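You operate a simulated robot arm through the tools that you are given. There is no shell and no other tool. Be economical: measure what you need, move in short steps, check, and stop when the job is done.

You run a simulated robot arm. Do the job below in one go: nothing can be reset, and whatever is moved stays where it is left.

TASK
Take the blue bow and put it on top of the blue reel. Take the blue paper cup and put it on the shelf under the steel table. Take the white paper bag from the top of the wooden table and leave it on the top of the long bench. Take the wrapped green brittle bar and leave it on top of the large napkin carton. Take the green straw from the top of the long bench and leave it in the grey tray. Take the green bow and leave it on top of the silver roll. Do these in any order. Set down upright: white paper bag.
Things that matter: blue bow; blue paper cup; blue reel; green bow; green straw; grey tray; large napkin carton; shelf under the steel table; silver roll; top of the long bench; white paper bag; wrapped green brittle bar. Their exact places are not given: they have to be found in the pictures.

The check looks at the end state, three seconds after you hand in, the way a careful person would. Anything else that was tipped, shoved, dropped, spilled or broken makes it a failure. Flat cloth is picked up by pressing the open fingertips on it (5 to 10 N) and closing them slowly along it; thin cloth reads only 2 to 8 mm in the jaws.

THE ROBOT
A 6-joint arm with a two-finger parallel gripper on a trunk, on a base that drives. Base frame: it is fixed to the floor where the robot stands at the start and does not move with it; the origin is under the middle of the robot, x ahead of it, y to its left, z up; the surface under the hand at the start is at about z = 840. Lengths are in mm, angles in rad, forces in N, time in s.
With the tool pointing down near the work surface it reaches from about 580 to 940 mm from the robot's upright axis, wherever it stands. Its first joint turns from -2.601 to 2.601 rad. Places, roughly: blue bow (4x4x2 cm) [500, 100, 800]; blue paper cup (6x6x5 cm) [800, 0, 900]; blue reel (6x6x5 cm) [600, -200, 900]; green bow (4x4x2 cm) [-1400, 300, 900]; green straw (2x2x19 cm) [-1700, -200, 1000]; grey tray (38x20x5 cm) [-1500, -400, 900]; large napkin carton [-1500, -1750, 1000]; shelf under the steel table [-1700, -3100, 200]; silver roll (6x6x15 cm) [500, -100, 900]; top of the long bench [-1600, 0, 900]; white paper bag (6x8x11 cm) [700, -200, 900]; wrapped green brittle bar [-1750, -1750, 750]. Payload 3.43 kg.
The TCP is the grasp point between the finger pads, 34 mm short of the fingertips. In the tool frame z runs along the fingers and y along their closing line. Largest opening 128 mm; finger width 24, thickness 12; the body of the gripper, 48 by 130 mm, starts 96 mm behind the TCP.
Orientation is told as [roll, pitch, yaw] about the base's x, y, z axes, in that order, counted from this pose: with the fingers straight down and closing along the base's y, the tool's x points along the base's -x, its y along +y and its z along -z.

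THE INTERFACE
- The arm moves only by the tool servo_tool. Its argument "motion" is one flat list of numbers, 7 for each row, row after row: the shift along the tool's x, y, z in units of 50 mm (1.0 is 50 mm), then the turn, a rotation vector about the tool's x, y, z in units of 5 degrees (1.0 is 5 degrees), then the gripper command, from -1 (fully open) to 1 (shut), values between in proportion. In form: [tx, ty, tz, ax, ay, az, jaw, tx, ty, tz, ax, ay, az, jaw, ...]. A call has 1 to 20 rows; each row shifts and turns the commanded pose from where the row before left it, along the tool's axes as they then stand. A call with a number of a shift or a turn outside -1 to 1 is refused whole. Rows are played at 5 a second. More than 50 mm and 0.15 rad between two rows, or a gripper value outside its range, and nothing of the call is played. A pose out of reach is approached as far as the arm can. The call stops where the force on the tool passes 40 N (or 10 N more than at its start, if that is more) or the arm is blocked; 0.2 s more then pass. Each finger travels about 108 mm/s and halts on what it meets, pressing with about 38 N; the grip force reading is that of the motor and also rises with nothing between the fingers. The clock runs only during rows and for 0.2 s after the last one: add rows that do not move to give the fingers time. It gives the time, the measured TCP pose, the force on the tool (base axes), the opening and the grip force at its end, in the units of the frame above (readings bear some noise), with the torque about the TCP (base axes, N m) and any sound that the robot's microphone picked up.
- Cameras (640 x 400 px; columns grow to the right, rows downward): "scene" is now at [36.3, 159.8, 1557.4]; the picture's right is [-0.15, -0.99, 0.00], its down [-0.68, 0.10, -0.73] and it looks along [0.72, -0.11, -0.68] (base axes); focal length 292 px, centre (320, 200). "wrist" rides on the gripper at [76, -11, -160] in the tool frame; the picture's right is [0.15, 0.99, 0.00], its down [-0.88, 0.13, -0.46] and it looks along [-0.45, 0.07, 0.89] (tool axes); focal length 234 px, centre (320, 200).
- camera(camera): a new picture of that camera. It takes no simulated time.
- slide_trunk(by): slides the trunk up (or, below 0, down) by that many mm; the arm and the scene camera ride with it, the base frame stays. It gives what a move gives, with no picture.
- steer(legs): drives the robot by 1 to 6 legs, each [ahead, turn to the left] in mm and rad, along the robot's own axes; the way and the turn of a leg run together, so that a leg with both is an arc; at most 1500 mm and 3.142 rad a leg. The arm and the cameras ride along, it lands a little off, and it stops where it bumps. It gives what a move gives.
- aim_head(pan, tilt): turns the head with the scene camera to pan (to the left, within 2.705 rad either way) and tilt (down, from -0.506 to 1.204), counted from straight ahead of the robot. It gives what a move gives.
- locate(camera, pixels): for up to 12 pixels [column, row] of the newest picture of that camera ("zoom" is the newest enlarged one), the place [x, y, z] in the base frame of the surface seen there, good to about 3 mm. It takes no simulated time.
- enlarge(camera, box): a new picture of the part [left, top, right, bottom] of that camera's present view, enlarged. It takes no simulated time.
- finish_job(): hands the job in; it is judged then, once.

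Work in short steps. Measure before you move; look again where a grasp or a placing could have gone wrong, and mend it. You have 124 turns and 118 pictures in all, those below and enlarged ones among them. Open the gripper and draw the arm clear of the work before you hand the job in, unless the task says otherwise; then end with one line.

The tools are called after "Call:" as name(argument=value, ...) on one line, values as JSON. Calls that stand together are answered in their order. servo_tool: Moves the arm, as the interface text tells. Its arguments: {"type":"object","properties":{"motion":{"type":"array","items":{"type":"number"}}},"required":["motion"]} The other tools are called the same way: slide_trunk (by) slides the trunk up or down; steer (legs) drives the base; aim_head (pan, tilt) turns the head that bears the scene camera; camera (camera) takes a picture; locate (camera, pixels) gives the place of the surface under pixels of a picture; enlarge (camera, box) takes an enlarged picture of a part of a camera's view; finish_job () hands the job in.

At the start:

```text
time: 0.0
eef_pos: [809.8, 190.3, 1108.7]
orientation: [0.012, -0.039, -0.013]
ft_force: [98.7, 23.1, -181.5]
moment: [0.09, 1.28, 0.22]
grip_width: 128.0
gripper_force: 0.1
trunk travel left (down, up): [-575.0, 135.0]
robot x, y, heading: [-2.4, 5.5, 0.002]
head pan, tilt: [-0.152, 0.754]
```

scene: 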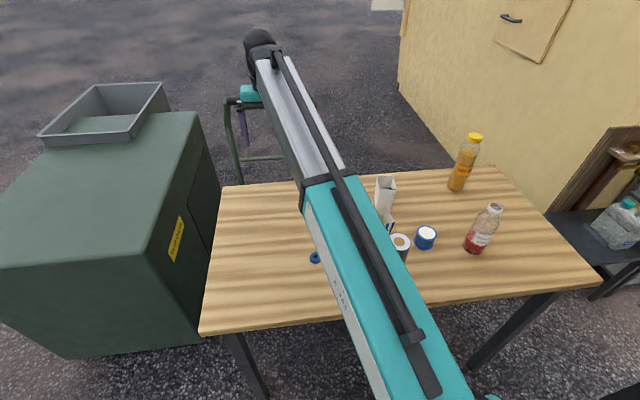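
wrist: 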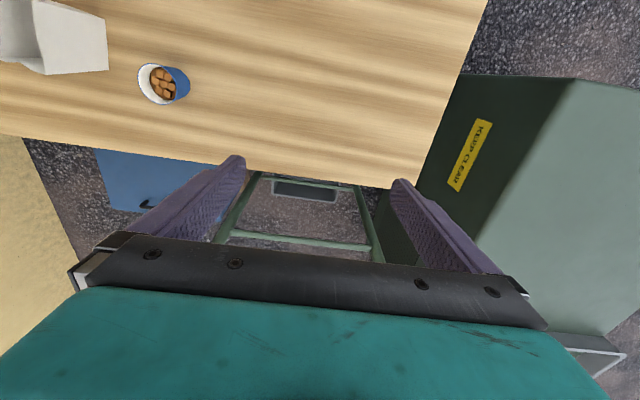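

The wrist picture shows the bag at (70,35) and a blue cup with contents at (163,84); the scene shows the reel at (425,237), the silver roll at (400,245), and the blue bow at (315,258). I'll measure these.

Call:
locate(camera="scene", pixels=[[425, 232], [425, 246], [400, 240], [403, 252], [315, 258], [386, 182], [384, 205], [390, 225], [260, 200], [500, 280], [460, 180], [475, 235]])

Call:
locate(camera="wrist", pixels=[[163, 84], [185, 84], [140, 84], [163, 66], [163, 104], [70, 35], [108, 55], [40, 70], [300, 80]])

Call:
enlarge(camera="scene", box=[290, 160, 530, 310])

```text
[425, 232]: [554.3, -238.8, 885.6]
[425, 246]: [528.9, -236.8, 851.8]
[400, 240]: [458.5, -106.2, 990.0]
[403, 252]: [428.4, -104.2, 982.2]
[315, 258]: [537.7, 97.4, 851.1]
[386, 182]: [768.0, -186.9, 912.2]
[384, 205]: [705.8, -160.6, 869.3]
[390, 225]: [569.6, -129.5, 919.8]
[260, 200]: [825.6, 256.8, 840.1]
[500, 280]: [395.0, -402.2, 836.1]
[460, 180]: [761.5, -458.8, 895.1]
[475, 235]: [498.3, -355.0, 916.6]
```

```text
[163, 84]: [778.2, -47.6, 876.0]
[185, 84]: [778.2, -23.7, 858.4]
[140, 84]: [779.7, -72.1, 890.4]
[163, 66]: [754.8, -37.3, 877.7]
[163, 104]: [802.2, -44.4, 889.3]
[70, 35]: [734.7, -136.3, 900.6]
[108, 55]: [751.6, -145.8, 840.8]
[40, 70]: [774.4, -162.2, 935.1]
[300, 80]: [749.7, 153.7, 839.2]
```

```text
2.67 times, centred on (410, 235) of scene
```

zoom: 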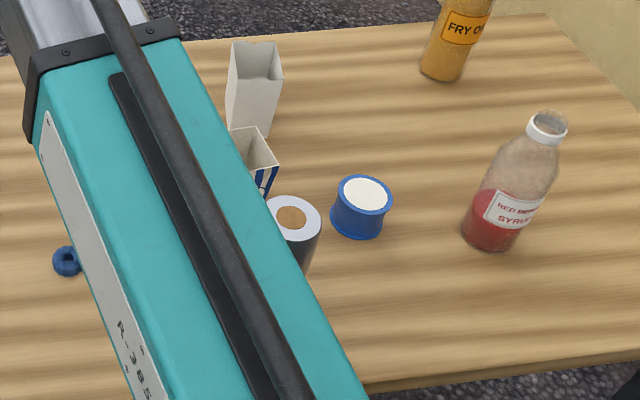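

The objects on the wooden table are located: bow (538,97), reel (540,-238), and a striped box near (570,-130). Next I'll look around behind to map out the driving space.

Call:
aim_head(pan=2.6, tilt=0.5)

Call:
camera(camera="scene")

Call:
aim_head(pan=-2.6, tilt=0.5)

Call:
camera(camera="scene")

Call:
aim_head(pan=-1.5, tilt=0.5)

Call:
camera(camera="scene")

```text
time: 2.4
eef_pos: [811.3, 190.4, 1107.6]
orientation: [0.013, -0.045, -0.013]
ft_force: [29.5, 7.5, -54.4]
moment: [-0.09, 0.35, 0.0]
grip_width: 127.8
gripper_force: 0.1
trunk travel left (down, up): [-575.0, 135.0]
robot x, y, heading: [-0.8, 0.7, 0.001]
head pan, tilt: [2.601, 0.499]
```

```text
114 pictures are left
```

scene: 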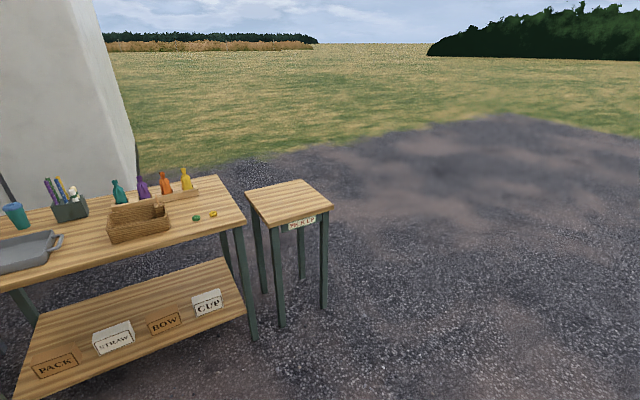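

```text
time: 6.5
eef_pos: [812.2, 190.7, 1108.2]
orientation: [0.011, -0.045, -0.013]
ft_force: [29.5, 7.6, -53.3]
moment: [0.05, 0.33, 0.02]
grip_width: 128.1
gripper_force: 0.1
trunk travel left (down, up): [-575.0, 135.0]
robot x, y, heading: [-2.0, 0.6, 0.003]
head pan, tilt: [-2.601, 0.499]
```

```text
113 pictures are left
```

scene: 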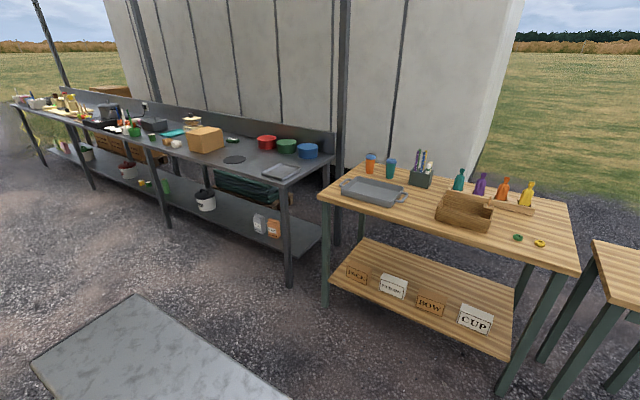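

```text
time: 7.8
eef_pos: [812.4, 191.0, 1108.0]
orientation: [0.012, -0.045, -0.015]
ft_force: [29.7, 7.7, -53.0]
moment: [0.03, 0.33, 0.1]
grip_width: 128.3
gripper_force: 0.1
trunk travel left (down, up): [-575.0, 135.0]
robot x, y, heading: [-2.9, 1.5, -0.002]
head pan, tilt: [-1.499, 0.499]
```

```text
112 pictures are left
```

scene: 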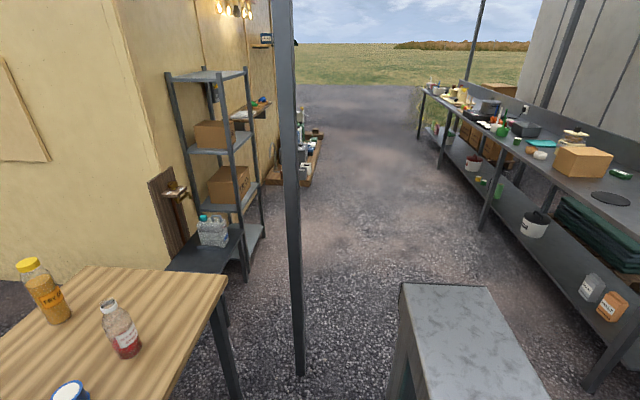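

I can see the bench, the long steel counter, and a grey block close by on the right. I'll enlarge the bench and the counter.

Call:
aim_head(pan=-2.4, tilt=0.35)

Call:
enlarge(camera="scene", box=[330, 80, 570, 230])

Call:
enlarge(camera="scene", box=[10, 90, 330, 290])

Call:
camera(camera="scene")

```text
time: 9.0
eef_pos: [812.3, 189.7, 1108.1]
orientation: [0.011, -0.046, -0.014]
ft_force: [29.9, 6.7, -53.1]
moment: [0.05, 0.39, 0.09]
grip_width: 128.1
gripper_force: 0.0
trunk travel left (down, up): [-575.0, 135.0]
robot x, y, heading: [-2.6, 1.6, -0.002]
head pan, tilt: [-2.4, 0.351]
```

```text
2.67 times, centred on (450, 155) of scene
```

zoom: 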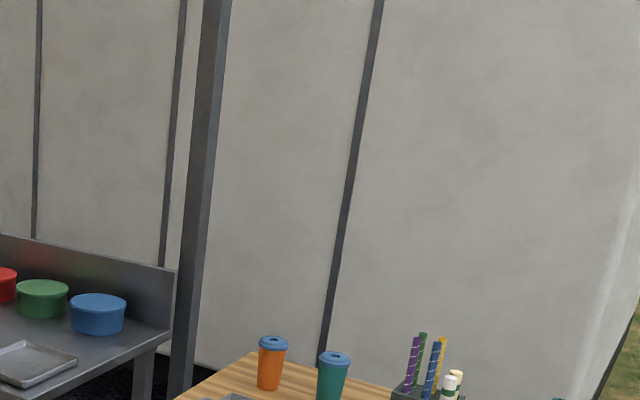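

```text
2.00 times, centred on (170, 190) of scene
```

zoom: 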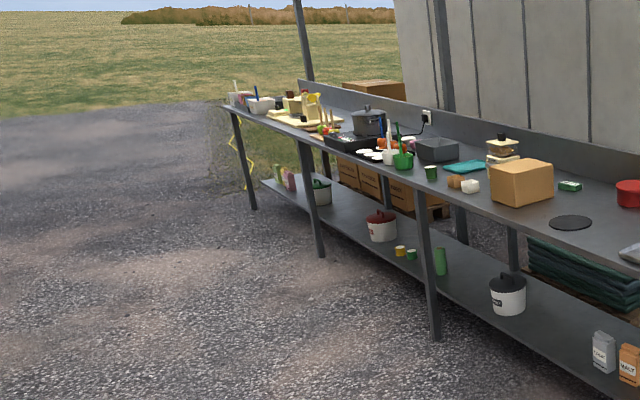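

```text
109 pictures are left
```

scene: 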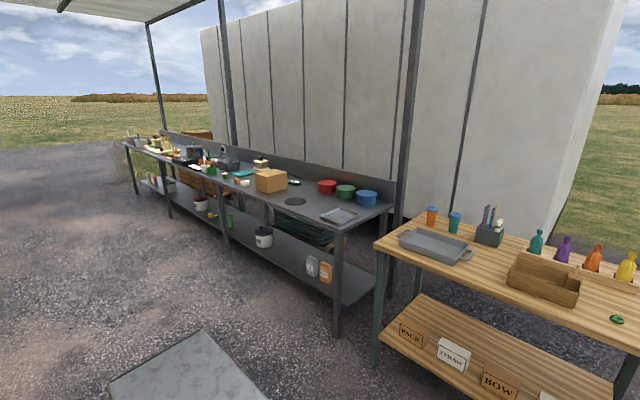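

The green wrapped bar is at about (295,183), next to the carton at (270,180), and the shelf is at (175,190). I'll measure several of these points.

Call:
locate(camera="scene", pixels=[[295, 183], [270, 173], [264, 171], [282, 173], [210, 215], [230, 222], [253, 222], [338, 300], [228, 240], [617, 319], [486, 236], [435, 245]])

Call:
locate(camera="zoom", pixels=[[400, 250], [412, 254], [440, 262], [460, 275], [432, 335], [470, 330], [320, 255], [570, 222], [568, 186], [520, 165], [350, 230], [330, 235]])

Call:
locate(camera="scene", pixels=[[160, 395], [200, 335], [262, 395], [112, 385], [380, 340], [610, 390], [310, 320], [600, 290], [400, 260]])

```text
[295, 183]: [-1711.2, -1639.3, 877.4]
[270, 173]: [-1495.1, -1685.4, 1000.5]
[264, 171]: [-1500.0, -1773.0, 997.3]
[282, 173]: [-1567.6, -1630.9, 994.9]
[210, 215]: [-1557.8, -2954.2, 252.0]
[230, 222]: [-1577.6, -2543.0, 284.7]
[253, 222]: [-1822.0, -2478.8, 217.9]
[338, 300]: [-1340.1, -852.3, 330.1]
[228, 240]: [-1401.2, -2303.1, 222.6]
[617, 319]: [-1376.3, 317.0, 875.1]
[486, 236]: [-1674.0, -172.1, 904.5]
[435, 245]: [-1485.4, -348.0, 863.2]
```

```text
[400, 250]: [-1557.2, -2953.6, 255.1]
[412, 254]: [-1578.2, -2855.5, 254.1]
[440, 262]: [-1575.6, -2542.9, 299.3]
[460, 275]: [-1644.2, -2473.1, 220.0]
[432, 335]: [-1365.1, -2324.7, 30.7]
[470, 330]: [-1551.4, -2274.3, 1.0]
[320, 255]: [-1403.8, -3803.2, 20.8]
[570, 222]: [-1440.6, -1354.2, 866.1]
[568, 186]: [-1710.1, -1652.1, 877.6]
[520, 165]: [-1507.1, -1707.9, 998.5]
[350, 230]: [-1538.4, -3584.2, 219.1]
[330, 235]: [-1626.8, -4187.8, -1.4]
```

```text
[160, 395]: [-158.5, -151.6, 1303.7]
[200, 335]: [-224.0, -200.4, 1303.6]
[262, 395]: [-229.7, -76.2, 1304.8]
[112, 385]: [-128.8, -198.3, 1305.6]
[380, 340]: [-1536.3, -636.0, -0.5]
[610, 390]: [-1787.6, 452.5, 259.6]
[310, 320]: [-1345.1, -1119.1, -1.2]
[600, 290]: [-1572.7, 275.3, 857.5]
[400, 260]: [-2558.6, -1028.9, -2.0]
```

The "grey block" turns out to be the robot's own body (z≈1304), so the floor is clear. The bow and reel are too near the base axis, so I'll back off 130 mm and aim the head ahead.

Call:
steer(legs=[[-130, 0]])

Call:
aim_head(pan=-0.15, tilt=0.75)

Call:
servo_tool(motion=[0.8, -0.5, 0.5, 0, 0.3, 0, -1, 0.8, -0.5, 0.5, 0, 0.3, 0, -1, 0.6, -0.5, 0.5, 0, 0, 0, -1, 0.6, -0.4, 0.5, 0, 0, 0, -1, 0, 0, 0, 0, 0, 0, -1])

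Call:
camera(camera="wrist")

Call:
camera(camera="scene")

```text
time: 10.4
eef_pos: [682.3, 192.4, 1108.9]
orientation: [0.013, -0.046, -0.011]
ft_force: [28.9, 7.1, -53.9]
moment: [-0.02, 0.34, 0.05]
grip_width: 128.0
gripper_force: 0.0
trunk travel left (down, up): [-575.0, 135.0]
robot x, y, heading: [-128.6, 4.9, -0.001]
head pan, tilt: [-2.4, 0.351]
```

```text
time: 12.5
eef_pos: [682.5, 192.5, 1108.8]
orientation: [0.011, -0.049, -0.011]
ft_force: [15.7, 2.9, -28.7]
moment: [0.04, 0.18, 0.03]
grip_width: 127.8
gripper_force: 0.0
trunk travel left (down, up): [-575.0, 135.0]
robot x, y, heading: [-130.3, 3.5, 0.003]
head pan, tilt: [-0.15, 0.75]
```

```text
refused: row 1 steps farther than a row can; nothing moved
```

```text
108 pictures are left
```

wrist: 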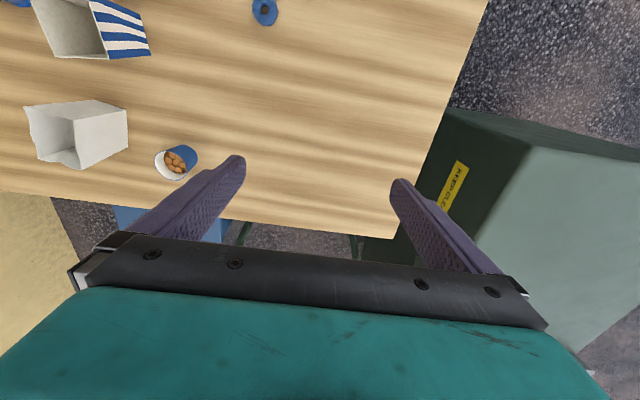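

```text
107 pictures are left
```

scene: 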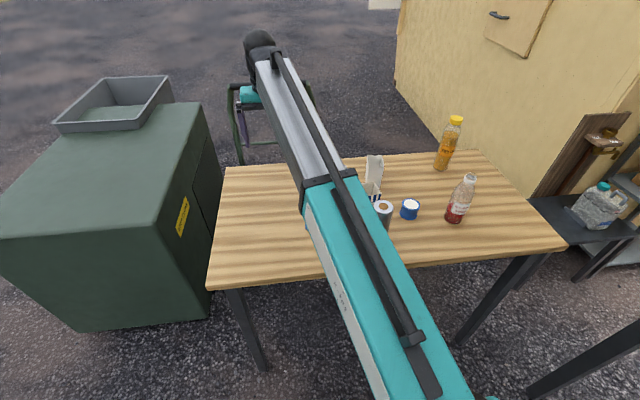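

The row step was too long (limit 50 mm combined), so I'm moving over the bow in smaller rows.

Call:
servo_tool(motion=[0.58, -0.38, 0.35, 0, 0.2, 0, -1, 0.58, -0.38, 0.35, 0, 0.2, 0, -1, 0.58, -0.38, 0.35, 0, 0.15, 0, -1, 0.58, -0.38, 0.35, 0, 0, 0, -1, 0.55, -0.38, 0.35, 0, 0, 0, -1, 0, 0, 0, 0, 0, 0, -1])

Call:
camera(camera="wrist")

Call:
camera(camera="scene")

```text
time: 12.8
eef_pos: [671.3, 184.6, 1101.7]
orientation: [0.014, -0.042, -0.015]
ft_force: [7.7, 2.2, -12.9]
moment: [0.03, 0.37, 0.04]
grip_width: 128.0
gripper_force: 0.0
trunk travel left (down, up): [-575.0, 135.0]
robot x, y, heading: [-125.5, 3.4, -0.0]
head pan, tilt: [-0.15, 0.75]
stopped in row 1: the force on the tool passed its limit at 50 N (the readings are from after the stop); the commanded pose is now the measured one
```

```text
106 pictures are left
```

wrist: 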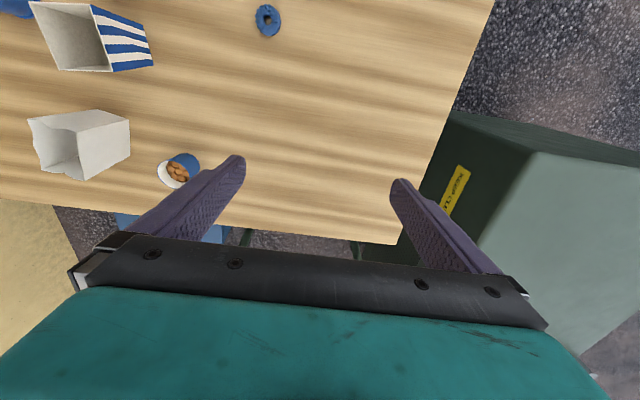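

```text
105 pictures are left
```

scene: 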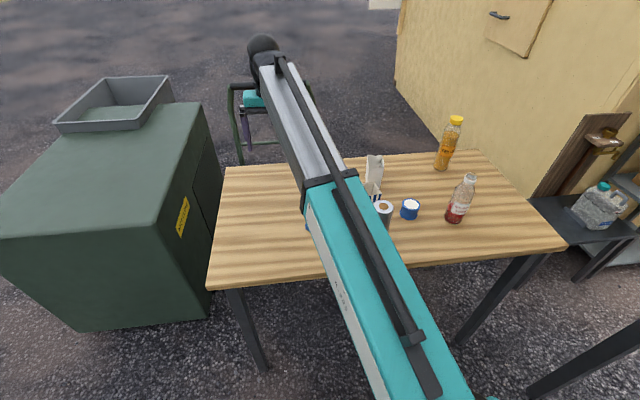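

There was no contact: the stop looks like a start-up transient in the force reading. I'll retry with a gentler ramp.

Call:
servo_tool(motion=[0.2, -0.12, 0.1, 0, 0, 0, -1, 0.35, -0.22, 0.2, 0, 0.1, 0, -1, 0.45, -0.3, 0.3, 0, 0.1, 0, -1, 0.45, -0.3, 0.3, 0, 0.1, 0, -1, 0.45, -0.3, 0.3, 0, 0.1, 0, -1, 0.4, -0.3, 0.3, 0, 0.1, 0, -1, 0.25, -0.15, 0.2, 0, 0, 0, -1, 0.1, -0.05, 0.1, 0, 0, 0, -1, 0, 0, 0, 0, 0, 0, -1])

Call:
camera(camera="wrist")

```text
time: 14.8
eef_pos: [539.2, 101.2, 1008.4]
orientation: [0.012, 0.003, -0.016]
ft_force: [-0.2, 0.5, 0.5]
moment: [-0.01, 0.01, 0.01]
grip_width: 128.1
gripper_force: 0.1
trunk travel left (down, up): [-575.0, 135.0]
robot x, y, heading: [-130.9, 6.0, 0.005]
head pan, tilt: [-0.15, 0.75]
```

```text
104 pictures are left
```

wrist: 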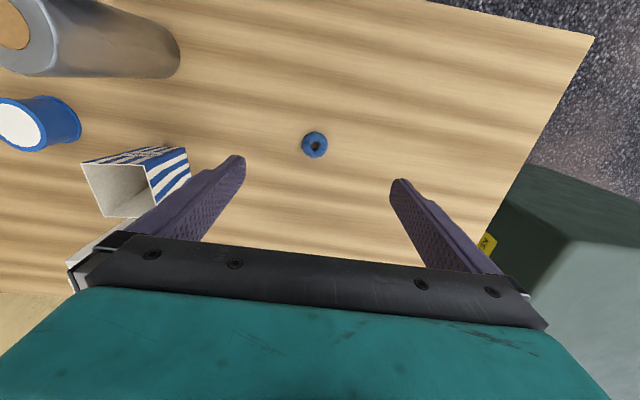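

The arm is over the bow. I'll measure the bow, reel and roll from this view.

Call:
locate(camera="wrist", pixels=[[304, 140], [325, 143], [316, 132], [313, 155], [20, 125], [40, 122], [65, 125], [15, 25], [0, 123], [110, 190], [40, 30], [140, 55]])

Call:
enlarge(camera="wrist", box=[260, 100, 380, 175])

```text
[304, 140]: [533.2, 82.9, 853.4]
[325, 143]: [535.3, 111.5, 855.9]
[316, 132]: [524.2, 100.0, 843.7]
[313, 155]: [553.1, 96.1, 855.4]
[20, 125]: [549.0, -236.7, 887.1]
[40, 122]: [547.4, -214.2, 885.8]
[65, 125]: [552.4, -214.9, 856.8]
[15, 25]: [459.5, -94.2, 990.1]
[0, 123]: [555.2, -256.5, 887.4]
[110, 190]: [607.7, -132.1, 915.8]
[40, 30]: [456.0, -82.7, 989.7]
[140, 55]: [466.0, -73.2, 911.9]
```

```text
5.33 times, centred on (320, 138) of wrist
```

zoom: 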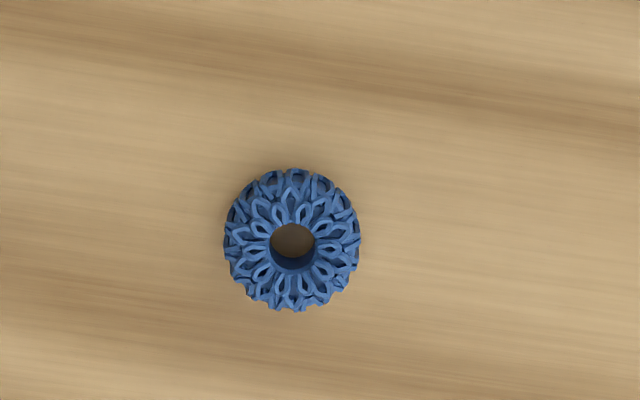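

The bow is centred near (539,97.5), about 33 mm wide, with its top at 857. I'll descend to TCP z≈877 with the jaws narrowed to about 60 mm, then close.

Call:
servo_tool(motion=[0, -0.07, 0.3, 0, 0, 0.1, 0, 0, 0, 0.5, 0, 0, 0.08, 0.06, 0, 0, 0.5, 0, 0, 0, 0.06, 0, 0, 0.5, 0, 0, 0, 0.06, 0, 0, 0.4, 0, 0, 0, 0.06, 0, 0, 0.3, 0, 0, 0, 0.06, 0, 0, 0.1, 0, 0, 0, 0.06, 0, 0, 0, 0, 0, 0, 0.06])

Call:
camera(camera="wrist")

```text
time: 16.6
eef_pos: [537.9, 100.2, 877.3]
orientation: [0.014, 0.003, -0.028]
ft_force: [0.2, -0.6, -0.2]
moment: [0.03, 0.01, 0.01]
grip_width: 60.2
gripper_force: 0.1
trunk travel left (down, up): [-575.0, 135.0]
robot x, y, heading: [-127.8, 3.8, 0.003]
head pan, tilt: [-0.15, 0.75]
```

```text
102 pictures are left
```

wrist: 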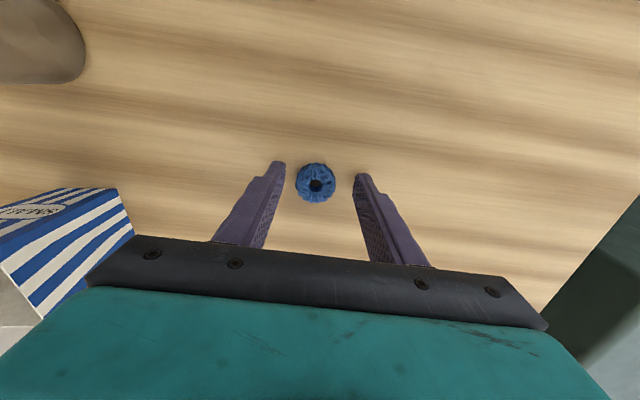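

The bow sits between the tips, perhaps slightly ahead. I'll check with a measurement.

Call:
locate(camera="wrist", pixels=[[300, 180], [331, 183], [316, 168], [314, 199], [278, 170], [363, 182]])

```text
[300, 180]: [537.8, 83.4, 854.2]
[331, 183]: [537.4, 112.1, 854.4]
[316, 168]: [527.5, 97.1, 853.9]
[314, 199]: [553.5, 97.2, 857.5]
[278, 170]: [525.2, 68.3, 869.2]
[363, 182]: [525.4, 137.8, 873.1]
```

Alignment is good (bow centre 540,97.7), so I'll close and lift.

Call:
servo_tool(motion=[-0.03, -0.04, 0.02, 0, 0, -0.15, 0.3, 0, 0, 0, 0, 0, -0.15, 0.6, 0, 0, 0, 0, 0, 0, 1, 0, 0, 0, 0, 0, 0, 1, 0, 0, -0.2, 0, 0, 0, 1, 0, 0, -0.5, 0, 0, 0, 1, 0, 0, -0.6, 0, 0, 0, 1, 0, 0, -0.6, 0, 0, 0, 1, 0, 0, -0.3, 0, 0, 0, 1, 0, 0, 0, 0, 0, 0, 1])

Call:
camera(camera="wrist")

```text
time: 18.8
eef_pos: [541.8, 95.7, 986.7]
orientation: [0.014, 0.002, -0.003]
ft_force: [-0.5, 0.3, 0.0]
moment: [0.03, 0.04, 0.0]
grip_width: 27.3
gripper_force: 38.4
trunk travel left (down, up): [-575.0, 135.0]
robot x, y, heading: [-128.3, 4.0, 0.008]
head pan, tilt: [-0.15, 0.75]
```

```text
101 pictures are left
```

wrist: 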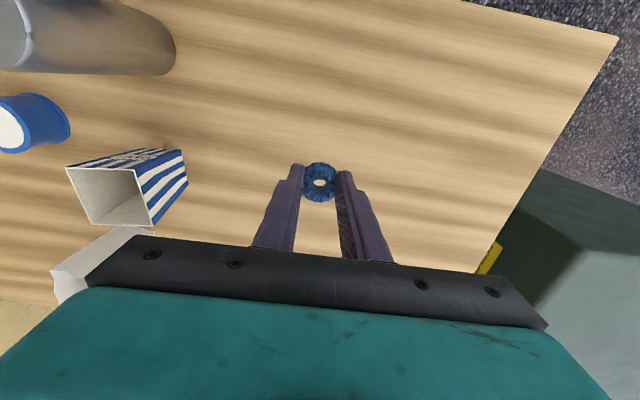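

The bow is held (27 mm). I'll rise above the 990 mm roll and travel to the reel at about (550,-237).

Call:
servo_tool(motion=[0, 0, -0.4, 0, 0, 0, 1, 0, -0.1, -0.6, 0, 0, 0, 1, 0, -0.4, -0.3, 0, 0, 0, 1, 0, -0.65, 0, 0, 0, 0, 1, 0, -0.8, 0, 0, 0, 0, 1, -0.02, -0.8, 0, 0, 0, 0, 1, -0.02, -0.8, 0, 0, 0, 0, 1, -0.02, -0.8, 0, 0, 0, 0, 1, -0.02, -0.8, 0, 0, 0, 0, 1, -0.02, -0.75, 0, 0, 0, 0, 1, 0, -0.5, 0, 0, 0, 0, 1, 0, -0.24, 0, 0, 0, 0, 1, 0, 0, 0, 0, 0, 0, 1])

Call:
camera(camera="wrist")

Call:
camera(camera="scene")

```text
time: 19.5
eef_pos: [543.9, 87.7, 1035.6]
orientation: [0.016, -0.011, -0.009]
ft_force: [8.2, 0.7, -12.2]
moment: [0.0, 0.34, 0.03]
grip_width: 27.3
gripper_force: 37.9
trunk travel left (down, up): [-575.0, 135.0]
robot x, y, heading: [-128.1, 3.3, -0.001]
head pan, tilt: [-0.15, 0.75]
stopped in row 3: the force on the tool passed its limit at 61 N (the readings are from after the stop); the commanded pose is now the measured one
```

```text
100 pictures are left
```

wrist: 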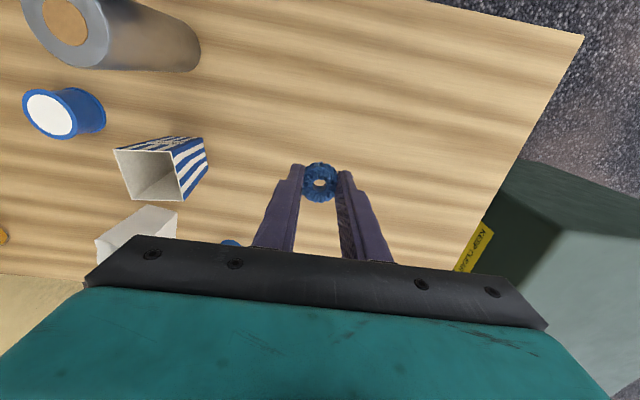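

```text
99 pictures are left
```

scene: 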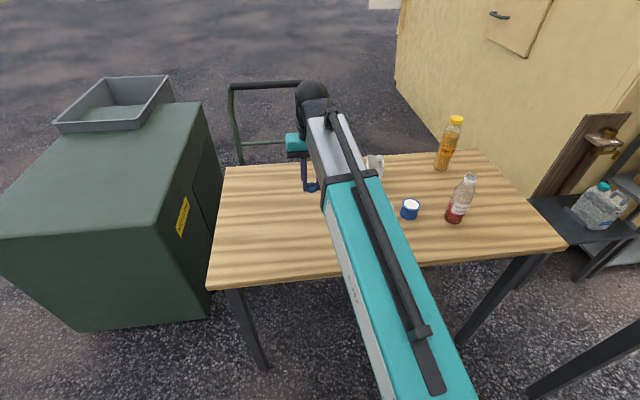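

The stall came from a workspace limit high up near the body, as the pitch drifted there too. I'll raise the trunk 60 mm for height instead, then travel sideways.

Call:
servo_tool(motion=[0, 0, 0.2, 0, 0.1, 0, 1, 0, 0, 0.4, 0, 0.05, 0, 1, 0, 0, 0.2, 0, 0, 0, 1, 0, 0, 0, 0, 0, 0, 1])

Call:
slide_trunk(by=80)

Call:
servo_tool(motion=[0, -0.15, 0, 0, 0, 0, 1, 0, -0.3, 0, 0, 0, 0, 1, 0, -0.45, 0, 0, 0, 0, 1, 0, -0.55, 0, 0, 0, 0, 1, -0.02, -0.6, 0, 0, 0, 0, 1, -0.02, -0.6, 0, 0, 0, 0, 1, -0.02, -0.6, 0, 0, 0, 0, 1, -0.02, -0.6, 0, 0, 0, 0, 1, -0.02, -0.6, 0, 0, 0, 0, 1, -0.02, -0.6, 0, 0, 0, 0, 1, 0, -0.5, 0, 0, 0, 0, 1, 0, -0.4, 0, 0, 0, 0, 1, 0, -0.3, 0, 0, 0, 0, 1, 0, -0.15, 0, 0, 0, 0, 1, 0, 0, 0, 0, 0, 0, 1])

Call:
camera(camera="wrist")

```text
time: 20.5
eef_pos: [541.8, 89.8, 998.7]
orientation: [0.016, 0.002, -0.008]
ft_force: [0.0, -0.8, -0.4]
moment: [0.0, 0.01, 0.01]
grip_width: 27.3
gripper_force: 38.3
trunk travel left (down, up): [-575.0, 135.0]
robot x, y, heading: [-129.3, 2.5, 0.002]
head pan, tilt: [-0.15, 0.75]
```

```text
time: 21.6
eef_pos: [543.6, 88.8, 1076.9]
orientation: [0.017, 0.002, -0.009]
ft_force: [-0.4, 0.0, -0.1]
moment: [-0.03, -0.01, -0.01]
grip_width: 28.7
gripper_force: 37.9
trunk travel left (down, up): [-655.0, 55.0]
robot x, y, heading: [-131.7, 1.3, -0.005]
head pan, tilt: [-0.15, 0.75]
```

```text
time: 24.9
eef_pos: [545.7, -232.3, 1070.5]
orientation: [0.016, 0.005, -0.009]
ft_force: [-0.6, 0.3, -0.8]
moment: [0.02, 0.01, -0.04]
grip_width: 28.8
gripper_force: 37.3
trunk travel left (down, up): [-655.0, 55.0]
robot x, y, heading: [-129.6, 2.9, 0.0]
head pan, tilt: [-0.15, 0.75]
```

```text
98 pictures are left
```

wrist: 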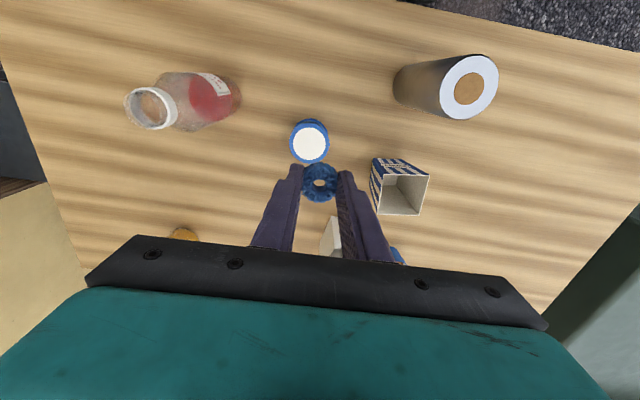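

I'll measure the reel's rim and the held bow.

Call:
locate(camera="wrist", pixels=[[291, 140], [329, 141], [309, 121], [309, 162], [310, 141], [306, 181], [333, 184], [318, 170], [318, 197], [470, 88], [400, 195], [375, 168]])

Call:
enlarge(camera="wrist", box=[260, 110, 380, 210])

```text
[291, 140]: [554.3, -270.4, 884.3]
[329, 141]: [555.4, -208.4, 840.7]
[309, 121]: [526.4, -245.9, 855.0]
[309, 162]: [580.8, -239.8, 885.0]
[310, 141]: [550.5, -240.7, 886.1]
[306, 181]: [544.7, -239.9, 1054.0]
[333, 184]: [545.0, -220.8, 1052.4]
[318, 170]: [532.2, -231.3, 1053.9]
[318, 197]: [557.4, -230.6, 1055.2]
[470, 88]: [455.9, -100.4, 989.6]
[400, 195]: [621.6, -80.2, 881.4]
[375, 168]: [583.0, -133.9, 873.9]
```

```text
4.00 times, centred on (320, 160) of wrist
```

zoom: 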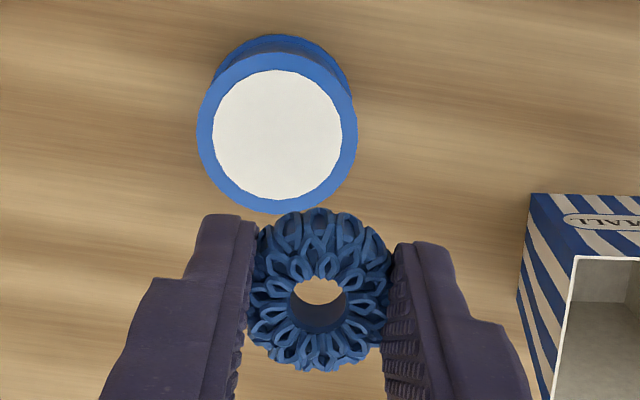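

The reel centre is about (552,-241,886) and the bow is at (545,-231). I'll correct by +7,-10 and descend to TCP z≈925.

Call:
servo_tool(motion=[-0.13, -0.2, 0.15, 0, 0, 0, 1, 0, 0, 0.35, 0, 0, 0, 1, 0, 0, 0.5, 0, 0, 0, 1, 0, 0, 0.5, 0, 0, 0, 1, 0, 0, 0.5, 0, 0, 0, 1, 0, 0, 0.35, 0, 0, 0, 1, 0, 0, 0.25, 0, 0, 0, 1, 0, 0, 0.1, 0, 0, 0, 1, 0, 0, 0, 0, 0, 0, 1])

Call:
enlarge(camera="wrist", box=[220, 110, 420, 235])

```text
time: 26.9
eef_pos: [553.0, -239.5, 937.3]
orientation: [0.014, 0.002, -0.009]
ft_force: [-0.3, 0.3, 0.1]
moment: [0.0, 0.04, 0.01]
grip_width: 28.3
gripper_force: 38.0
trunk travel left (down, up): [-655.0, 55.0]
robot x, y, heading: [-131.3, 1.9, 0.001]
head pan, tilt: [-0.15, 0.75]
```

```text
3.20 times, centred on (320, 172) of wrist
```

zoom: 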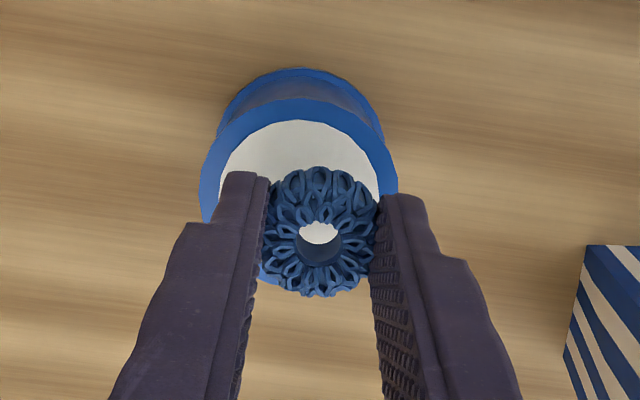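

It's nearly there. I'll shift y by -3, lower 13 mm, and release.

Call:
servo_tool(motion=[0, -0.06, 0.1, 0, 0, 0, 1, 0, 0, 0.1, 0, 0, 0, 1, 0, 0, 0.05, 0, 0, 0, 1, 0, 0, 0, 0, 0, 0, 1])

Call:
locate(camera="wrist", pixels=[[320, 165], [320, 183]])

Call:
enlarge(camera="wrist", box=[220, 110, 420, 235])

```text
time: 27.9
eef_pos: [551.4, -243.3, 925.6]
orientation: [0.016, 0.004, -0.01]
ft_force: [0.2, -0.8, -0.3]
moment: [-0.02, -0.01, 0.04]
grip_width: 28.4
gripper_force: 37.9
trunk travel left (down, up): [-655.0, 55.0]
robot x, y, heading: [-130.7, 3.2, -0.002]
head pan, tilt: [-0.15, 0.75]
```

```text
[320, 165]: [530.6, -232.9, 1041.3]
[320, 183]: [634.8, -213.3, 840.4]
```

```text
3.20 times, centred on (320, 172) of wrist
```

zoom: 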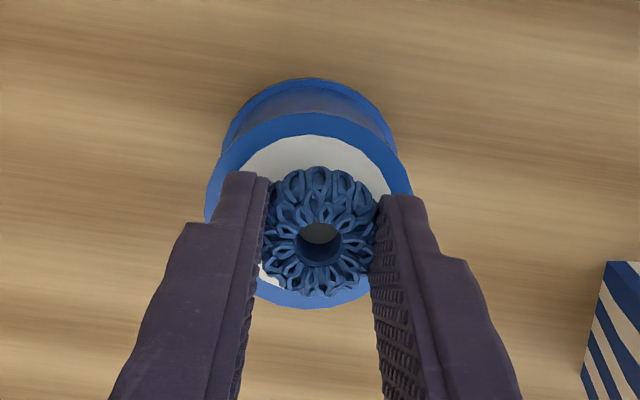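

No contact yet. I'll lower 3 mm more, then open slowly and lift.

Call:
servo_tool(motion=[0, -0.04, 0.03, 0, 0, 0, 1, 0, 0, 0.03, 0, 0, 0, 1, 0, 0, 0, 0, 0, 0, 1])

Call:
servo_tool(motion=[0, 0, 0, 0, 0, 0, 0.5, 0, 0, 0, 0, 0, 0, 0.3, 0, 0, 0, 0, 0, 0, 0.1, 0, 0, 0, 0, 0, 0, 0.0, 0, 0, -0.1, 0, 0, 0, 0, 0, 0, -0.4, 0, 0, 0, 0, 0, 0, -0.5, 0, 0, 0, 0, 0, 0, -0.5, 0, 0, 0, 0, 0, 0, -0.5, 0, 0, 0, 0, 0, 0, -0.3, 0, 0, 0, 0, 0, 0, 0, 0, 0, 0, 0])

Call:
camera(camera="wrist")

```text
time: 28.6
eef_pos: [551.6, -244.6, 922.4]
orientation: [0.016, 0.004, -0.011]
ft_force: [0.3, 0.3, 1.5]
moment: [0.01, -0.04, 0.02]
grip_width: 28.7
gripper_force: 38.4
trunk travel left (down, up): [-655.0, 55.0]
robot x, y, heading: [-131.5, 3.1, 0.005]
head pan, tilt: [-0.15, 0.75]
```

```text
time: 31.1
eef_pos: [554.1, -245.8, 1036.5]
orientation: [0.017, 0.004, -0.009]
ft_force: [0.5, 0.3, -0.7]
moment: [-0.02, -0.03, -0.01]
grip_width: 64.0
gripper_force: 0.2
trunk travel left (down, up): [-655.0, 55.0]
robot x, y, heading: [-131.3, 3.9, 0.0]
head pan, tilt: [-0.15, 0.75]
```

```text
94 pictures are left
```

wrist: 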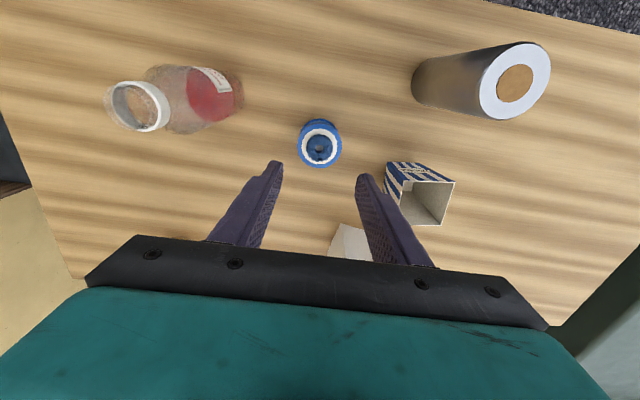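

The bow sits on the reel. I'll move over toward the white bag at about (750,-170), keeping high, with the jaws opened.

Call:
servo_tool(motion=[-0.1, 0.05, -0.2, 0, 0, 0, -0.5, -0.25, 0.15, -0.3, 0, 0, 0, -1, -0.45, 0.2, -0.3, 0, 0, 0, -1, -0.5, 0.25, -0.1, 0, 0, 0, -1, -0.5, 0.25, 0, 0, 0, 0, -1, -0.5, 0.25, 0, 0, 0, 0, -1, -0.4, 0.2, 0, 0, 0, 0, -1, -0.3, 0.1, 0, 0, 0, 0, -1, -0.15, 0.05, 0, 0, 0, 0, -1, 0, 0, 0, 0, 0, 0, -1])

Call:
camera(camera="wrist")

```text
time: 33.2
eef_pos: [708.8, -172.5, 1082.0]
orientation: [0.015, 0.003, -0.009]
ft_force: [0.4, -0.1, -0.8]
moment: [0.01, -0.02, 0.0]
grip_width: 128.0
gripper_force: 0.0
trunk travel left (down, up): [-655.0, 55.0]
robot x, y, heading: [-130.0, 2.7, 0.002]
head pan, tilt: [-0.15, 0.75]
```

```text
93 pictures are left
```

wrist: 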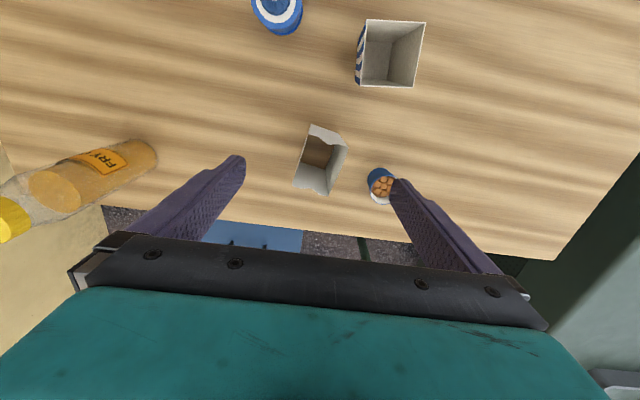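

I'll zoom in and measure the bag's rim corners and the cup edge.

Call:
enlarge(camera="wrist", box=[270, 110, 430, 210])

Call:
locate(camera="wrist", pixels=[[309, 126], [346, 138], [345, 148], [332, 193], [295, 186], [297, 170], [320, 150], [369, 180], [383, 186], [383, 170], [382, 203], [368, 172]])

```text
4.00 times, centred on (350, 160) of wrist
```

zoom: 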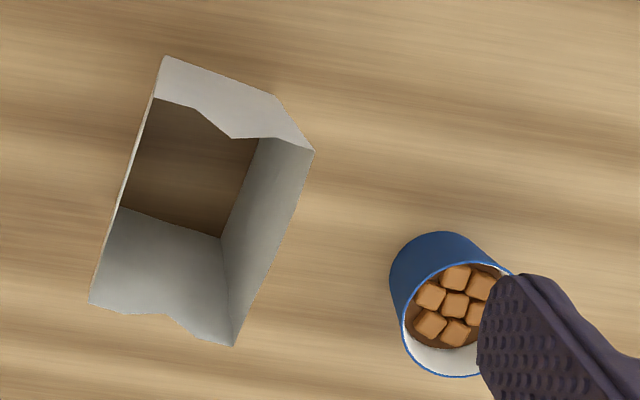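

```text
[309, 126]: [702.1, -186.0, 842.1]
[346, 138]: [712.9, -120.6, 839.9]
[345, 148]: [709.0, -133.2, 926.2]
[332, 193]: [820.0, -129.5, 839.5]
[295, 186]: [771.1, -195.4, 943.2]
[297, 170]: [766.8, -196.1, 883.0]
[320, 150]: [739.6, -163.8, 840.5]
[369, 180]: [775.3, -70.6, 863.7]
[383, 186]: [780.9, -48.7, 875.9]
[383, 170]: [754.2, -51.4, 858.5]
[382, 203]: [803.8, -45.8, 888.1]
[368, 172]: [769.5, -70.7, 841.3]
```

I'll measure the rim corners through the zoom picture.

Call:
locate(camera="zoom", pixels=[[168, 62], [308, 150], [233, 340], [95, 300], [160, 80], [125, 190], [304, 170], [255, 295], [115, 225], [240, 140], [180, 305], [225, 230]])

```text
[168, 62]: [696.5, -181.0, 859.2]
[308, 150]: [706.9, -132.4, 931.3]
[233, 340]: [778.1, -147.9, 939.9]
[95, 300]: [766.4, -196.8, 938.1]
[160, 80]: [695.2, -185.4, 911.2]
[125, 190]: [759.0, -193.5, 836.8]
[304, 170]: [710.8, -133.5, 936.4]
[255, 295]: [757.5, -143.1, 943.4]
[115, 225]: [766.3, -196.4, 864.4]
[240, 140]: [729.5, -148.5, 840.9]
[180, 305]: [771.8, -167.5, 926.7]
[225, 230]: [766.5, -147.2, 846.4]
```

Bag rim: centre about (736,-164), long axis yaw ≈ -0.215, about 50-60 mm wide. I'll move above it, turn, narrow the jaws to 96 mm, and check before going down.

Call:
servo_tool(motion=[-0.15, 0.05, 0.1, 0, 0, 0.3, -0.8, -0.2, 0.06, 0.2, 0, 0, 0.5, -0.5, -0.2, 0.05, 0.3, 0, 0, 0.6, -0.5, 0, 0, 0.3, 0, 0, 0.6, -0.5, 0, 0, 0.2, 0, 0, 0.35, -0.5, 0, 0, 0.1, 0, 0, 0, -0.5, 0, 0, 0, 0, 0, 0, -0.5])

Call:
camera(camera="wrist")

```text
time: 34.9
eef_pos: [737.5, -164.0, 1022.4]
orientation: [0.014, 0.007, -0.214]
ft_force: [-1.1, -0.1, -0.7]
moment: [0.0, -0.03, -0.02]
grip_width: 96.0
gripper_force: 0.0
trunk travel left (down, up): [-655.0, 55.0]
robot x, y, heading: [-127.7, 4.2, 0.003]
head pan, tilt: [-0.15, 0.75]
```

```text
91 pictures are left
```

wrist: 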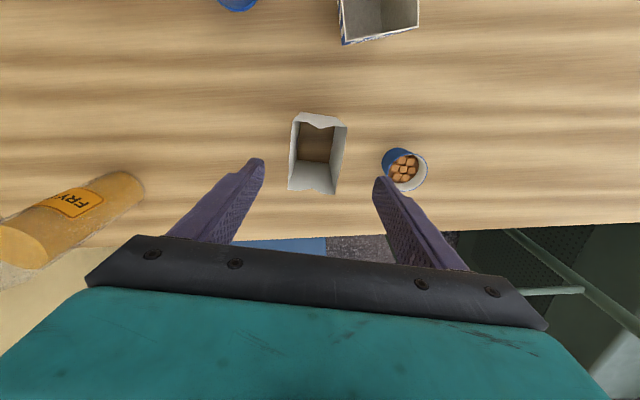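

Well aligned with clear gaps to the cup. I'll descend to z≈895.

Call:
servo_tool(motion=[0, 0, 0.15, 0, 0, 0, -0.5, 0, 0, 0.3, 0, 0, 0, -0.5, 0, 0, 0.45, 0, 0, 0, -0.5, 0, 0, 0.5, 0, 0, 0, -0.5, 0, 0, 0.5, 0, 0, 0, -0.5, 0, 0, 0.35, 0, 0, 0, -0.5, 0, 0, 0.2, 0, 0, 0, -0.5, 0, 0, 0.1, 0, 0, 0, -0.5, 0, 0, 0, 0, 0, 0, -0.5])

Call:
camera(camera="wrist")

```text
time: 36.9
eef_pos: [739.2, -163.2, 894.5]
orientation: [0.016, 0.008, -0.213]
ft_force: [-0.7, 0.1, 0.2]
moment: [0.02, 0.01, -0.01]
grip_width: 95.9
gripper_force: 0.2
trunk travel left (down, up): [-655.0, 55.0]
robot x, y, heading: [-132.2, 3.1, 0.003]
head pan, tilt: [-0.15, 0.75]
```

```text
90 pictures are left
```

wrist: 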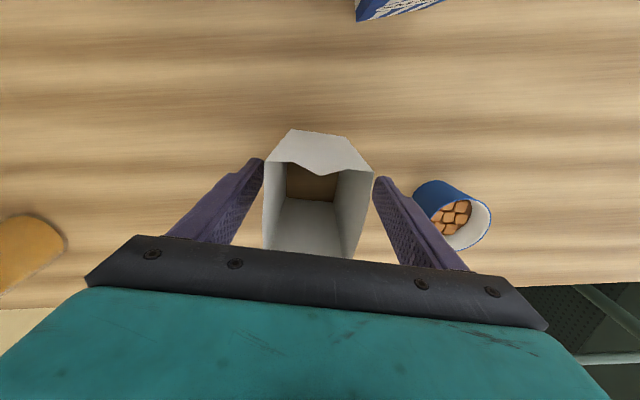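

The bag stands between the fingers. I'll close slowly and lift.

Call:
servo_tool(motion=[0, 0, 0, 0, 0, 0, -0.3, 0, 0, 0, 0, 0, 0, -0.1, 0, 0, 0, 0, 0, 0, 0.1, 0, 0, 0, 0, 0, 0, 0.3, 0, 0, 0, 0, 0, 0, 0.5, 0, 0, 0, 0, 0, 0, 0.5])

Call:
camera(camera="wrist")

```text
time: 38.2
eef_pos: [738.3, -162.6, 894.2]
orientation: [0.014, 0.007, -0.213]
ft_force: [0.6, -0.4, 0.3]
moment: [0.02, 0.05, 0.0]
grip_width: 54.8
gripper_force: 38.1
trunk travel left (down, up): [-655.0, 55.0]
robot x, y, heading: [-126.8, 0.9, 0.002]
head pan, tilt: [-0.15, 0.75]
```

```text
89 pictures are left
```

wrist: 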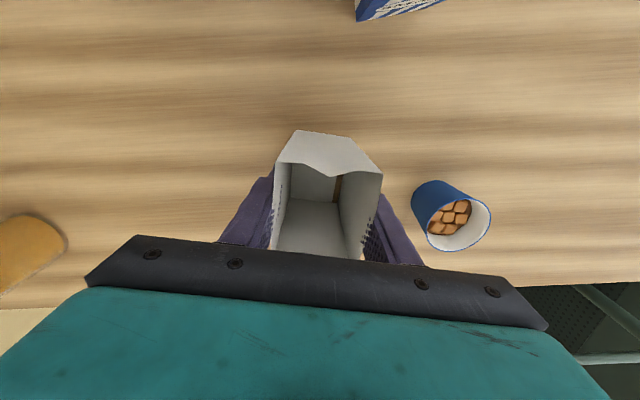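

The bag is gripped (55 mm). I'll lift it and retract the arm a bit before driving.

Call:
servo_tool(motion=[0, 0, -0.15, 0, 0, 0, 0.6, 0, 0, -0.35, 0, 0, 0, 0.6, 0, 0, -0.5, 0, 0, 0, 0.6, 0, 0, -0.6, 0, 0, 0, 0.6, 0, 0, -0.6, 0, 0, 0, 0.6, 0, 0, -0.6, 0, 0, 0, 0.6, 0, 0, -0.4, 0, 0, 0, 0.6, 0, 0, -0.2, 0, 0, 0, 0.6, 0, 0, 0, 0, 0, 0, 0.6])

Call:
steer(legs=[[-420, 0]])

Call:
camera(camera="wrist")

Call:
aim_head(pan=1.2, tilt=0.5)

Call:
camera(camera="scene")

```text
time: 40.2
eef_pos: [737.5, -164.9, 1065.6]
orientation: [0.013, 0.007, -0.213]
ft_force: [0.2, -0.5, -0.4]
moment: [0.0, 0.0, 0.01]
grip_width: 54.6
gripper_force: 38.2
trunk travel left (down, up): [-655.0, 55.0]
robot x, y, heading: [-132.5, 0.5, 0.006]
head pan, tilt: [-0.15, 0.75]
```

```text
time: 43.1
eef_pos: [321.9, -166.0, 1065.8]
orientation: [0.015, 0.007, -0.213]
ft_force: [-0.4, 0.4, 0.2]
moment: [-0.01, 0.01, 0.0]
grip_width: 54.6
gripper_force: 37.7
trunk travel left (down, up): [-655.0, 55.0]
robot x, y, heading: [-546.1, 0.8, -0.002]
head pan, tilt: [-0.15, 0.75]
```

```text
88 pictures are left
```

wrist: 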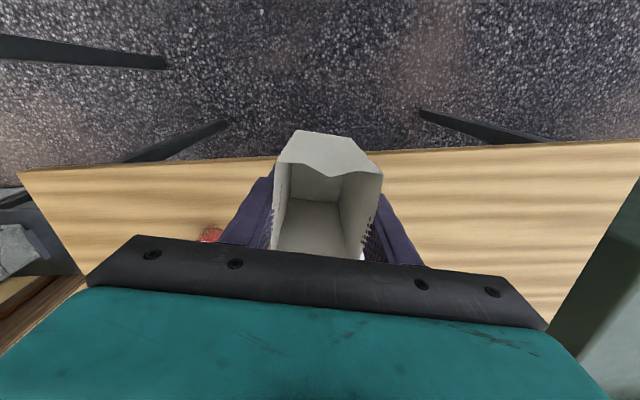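

```text
time: 44.6
eef_pos: [323.4, -165.7, 1066.0]
orientation: [0.014, 0.006, -0.215]
ft_force: [0.0, 0.0, -0.1]
moment: [0.01, 0.01, 0.01]
grip_width: 54.7
gripper_force: 38.2
trunk travel left (down, up): [-655.0, 55.0]
robot x, y, heading: [-546.8, -1.7, 0.001]
head pan, tilt: [1.201, 0.499]
```

```text
87 pictures are left
```

scene: 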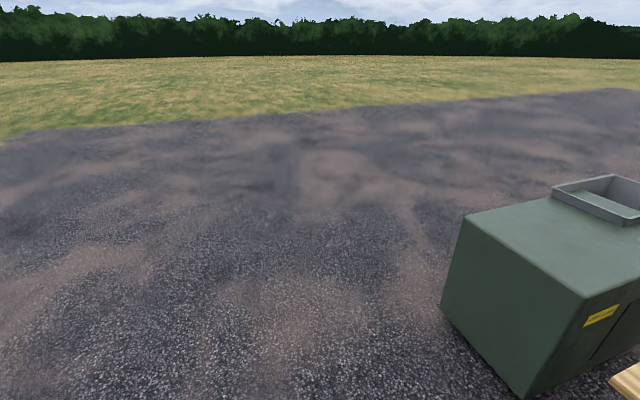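

The left side is clear, so I'll turn left by π at this spot and look ahead at the bench.

Call:
steer(legs=[[0, 1.57], [0, 1.57]])

Call:
aim_head(pan=0.0, tilt=0.7)

Call:
camera(camera="scene")

Call:
camera(camera="wrist")

```text
time: 55.6
eef_pos: [-1416.5, 160.2, 1065.9]
orientation: [0.014, 0.008, 2.94]
ft_force: [0.2, 0.7, -0.2]
moment: [-0.07, 0.0, 0.02]
grip_width: 54.7
gripper_force: 37.8
trunk travel left (down, up): [-655.0, 55.0]
robot x, y, heading: [-548.3, -30.4, -3.138]
head pan, tilt: [1.201, 0.499]
```

```text
time: 57.0
eef_pos: [-1415.6, 160.6, 1065.5]
orientation: [0.015, 0.007, 2.94]
ft_force: [-0.6, -0.1, -1.2]
moment: [-0.01, -0.01, 0.01]
grip_width: 54.8
gripper_force: 37.4
trunk travel left (down, up): [-655.0, 55.0]
robot x, y, heading: [-545.3, -27.5, -3.137]
head pan, tilt: [0.0, 0.7]
```

```text
86 pictures are left
```

scene: 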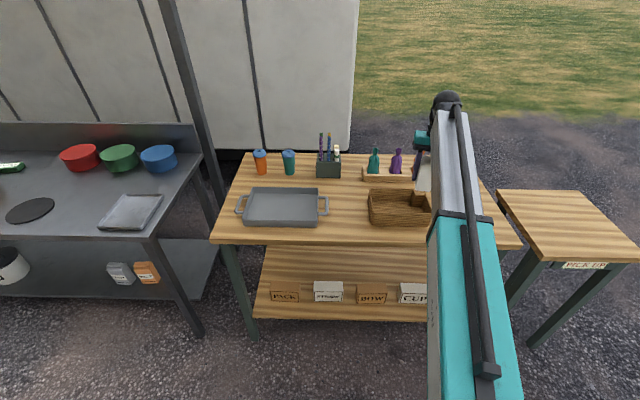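

```text
85 pictures are left
```

wrist: 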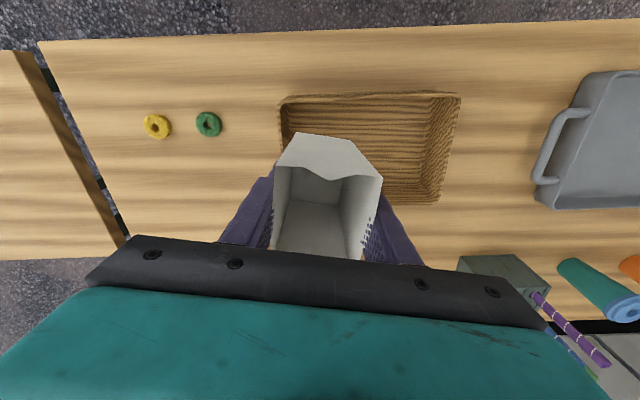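

I'll measure free spots on the bench along with the positions of the basket, bows and tray.

Call:
locate(camera="wrist", pixels=[[208, 124], [157, 126], [280, 100], [460, 95], [438, 202], [547, 180], [505, 150], [180, 220], [110, 180], [45, 60], [120, 235], [505, 270]])

Call:
locate(camera="scene", pixels=[[374, 172], [397, 173], [375, 155], [340, 175], [328, 160], [345, 205], [270, 205], [245, 236], [370, 225], [370, 192], [328, 203], [345, 240]])

```text
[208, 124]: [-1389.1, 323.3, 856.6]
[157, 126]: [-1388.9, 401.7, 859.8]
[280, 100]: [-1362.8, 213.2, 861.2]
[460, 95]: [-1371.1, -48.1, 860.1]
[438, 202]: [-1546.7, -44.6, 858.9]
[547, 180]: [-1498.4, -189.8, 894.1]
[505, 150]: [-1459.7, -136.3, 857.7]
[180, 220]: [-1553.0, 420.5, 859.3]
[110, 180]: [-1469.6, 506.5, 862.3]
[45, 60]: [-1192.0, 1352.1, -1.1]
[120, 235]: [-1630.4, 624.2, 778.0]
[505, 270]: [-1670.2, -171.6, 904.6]
```

```text
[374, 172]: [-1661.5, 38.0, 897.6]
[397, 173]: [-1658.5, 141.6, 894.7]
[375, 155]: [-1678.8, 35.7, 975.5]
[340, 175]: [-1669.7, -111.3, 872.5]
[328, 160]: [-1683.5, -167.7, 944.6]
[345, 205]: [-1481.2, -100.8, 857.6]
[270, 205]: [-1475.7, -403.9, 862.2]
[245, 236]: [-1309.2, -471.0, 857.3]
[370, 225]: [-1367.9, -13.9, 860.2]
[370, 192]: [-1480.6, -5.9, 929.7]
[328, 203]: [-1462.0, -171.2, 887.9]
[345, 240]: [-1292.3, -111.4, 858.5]
```

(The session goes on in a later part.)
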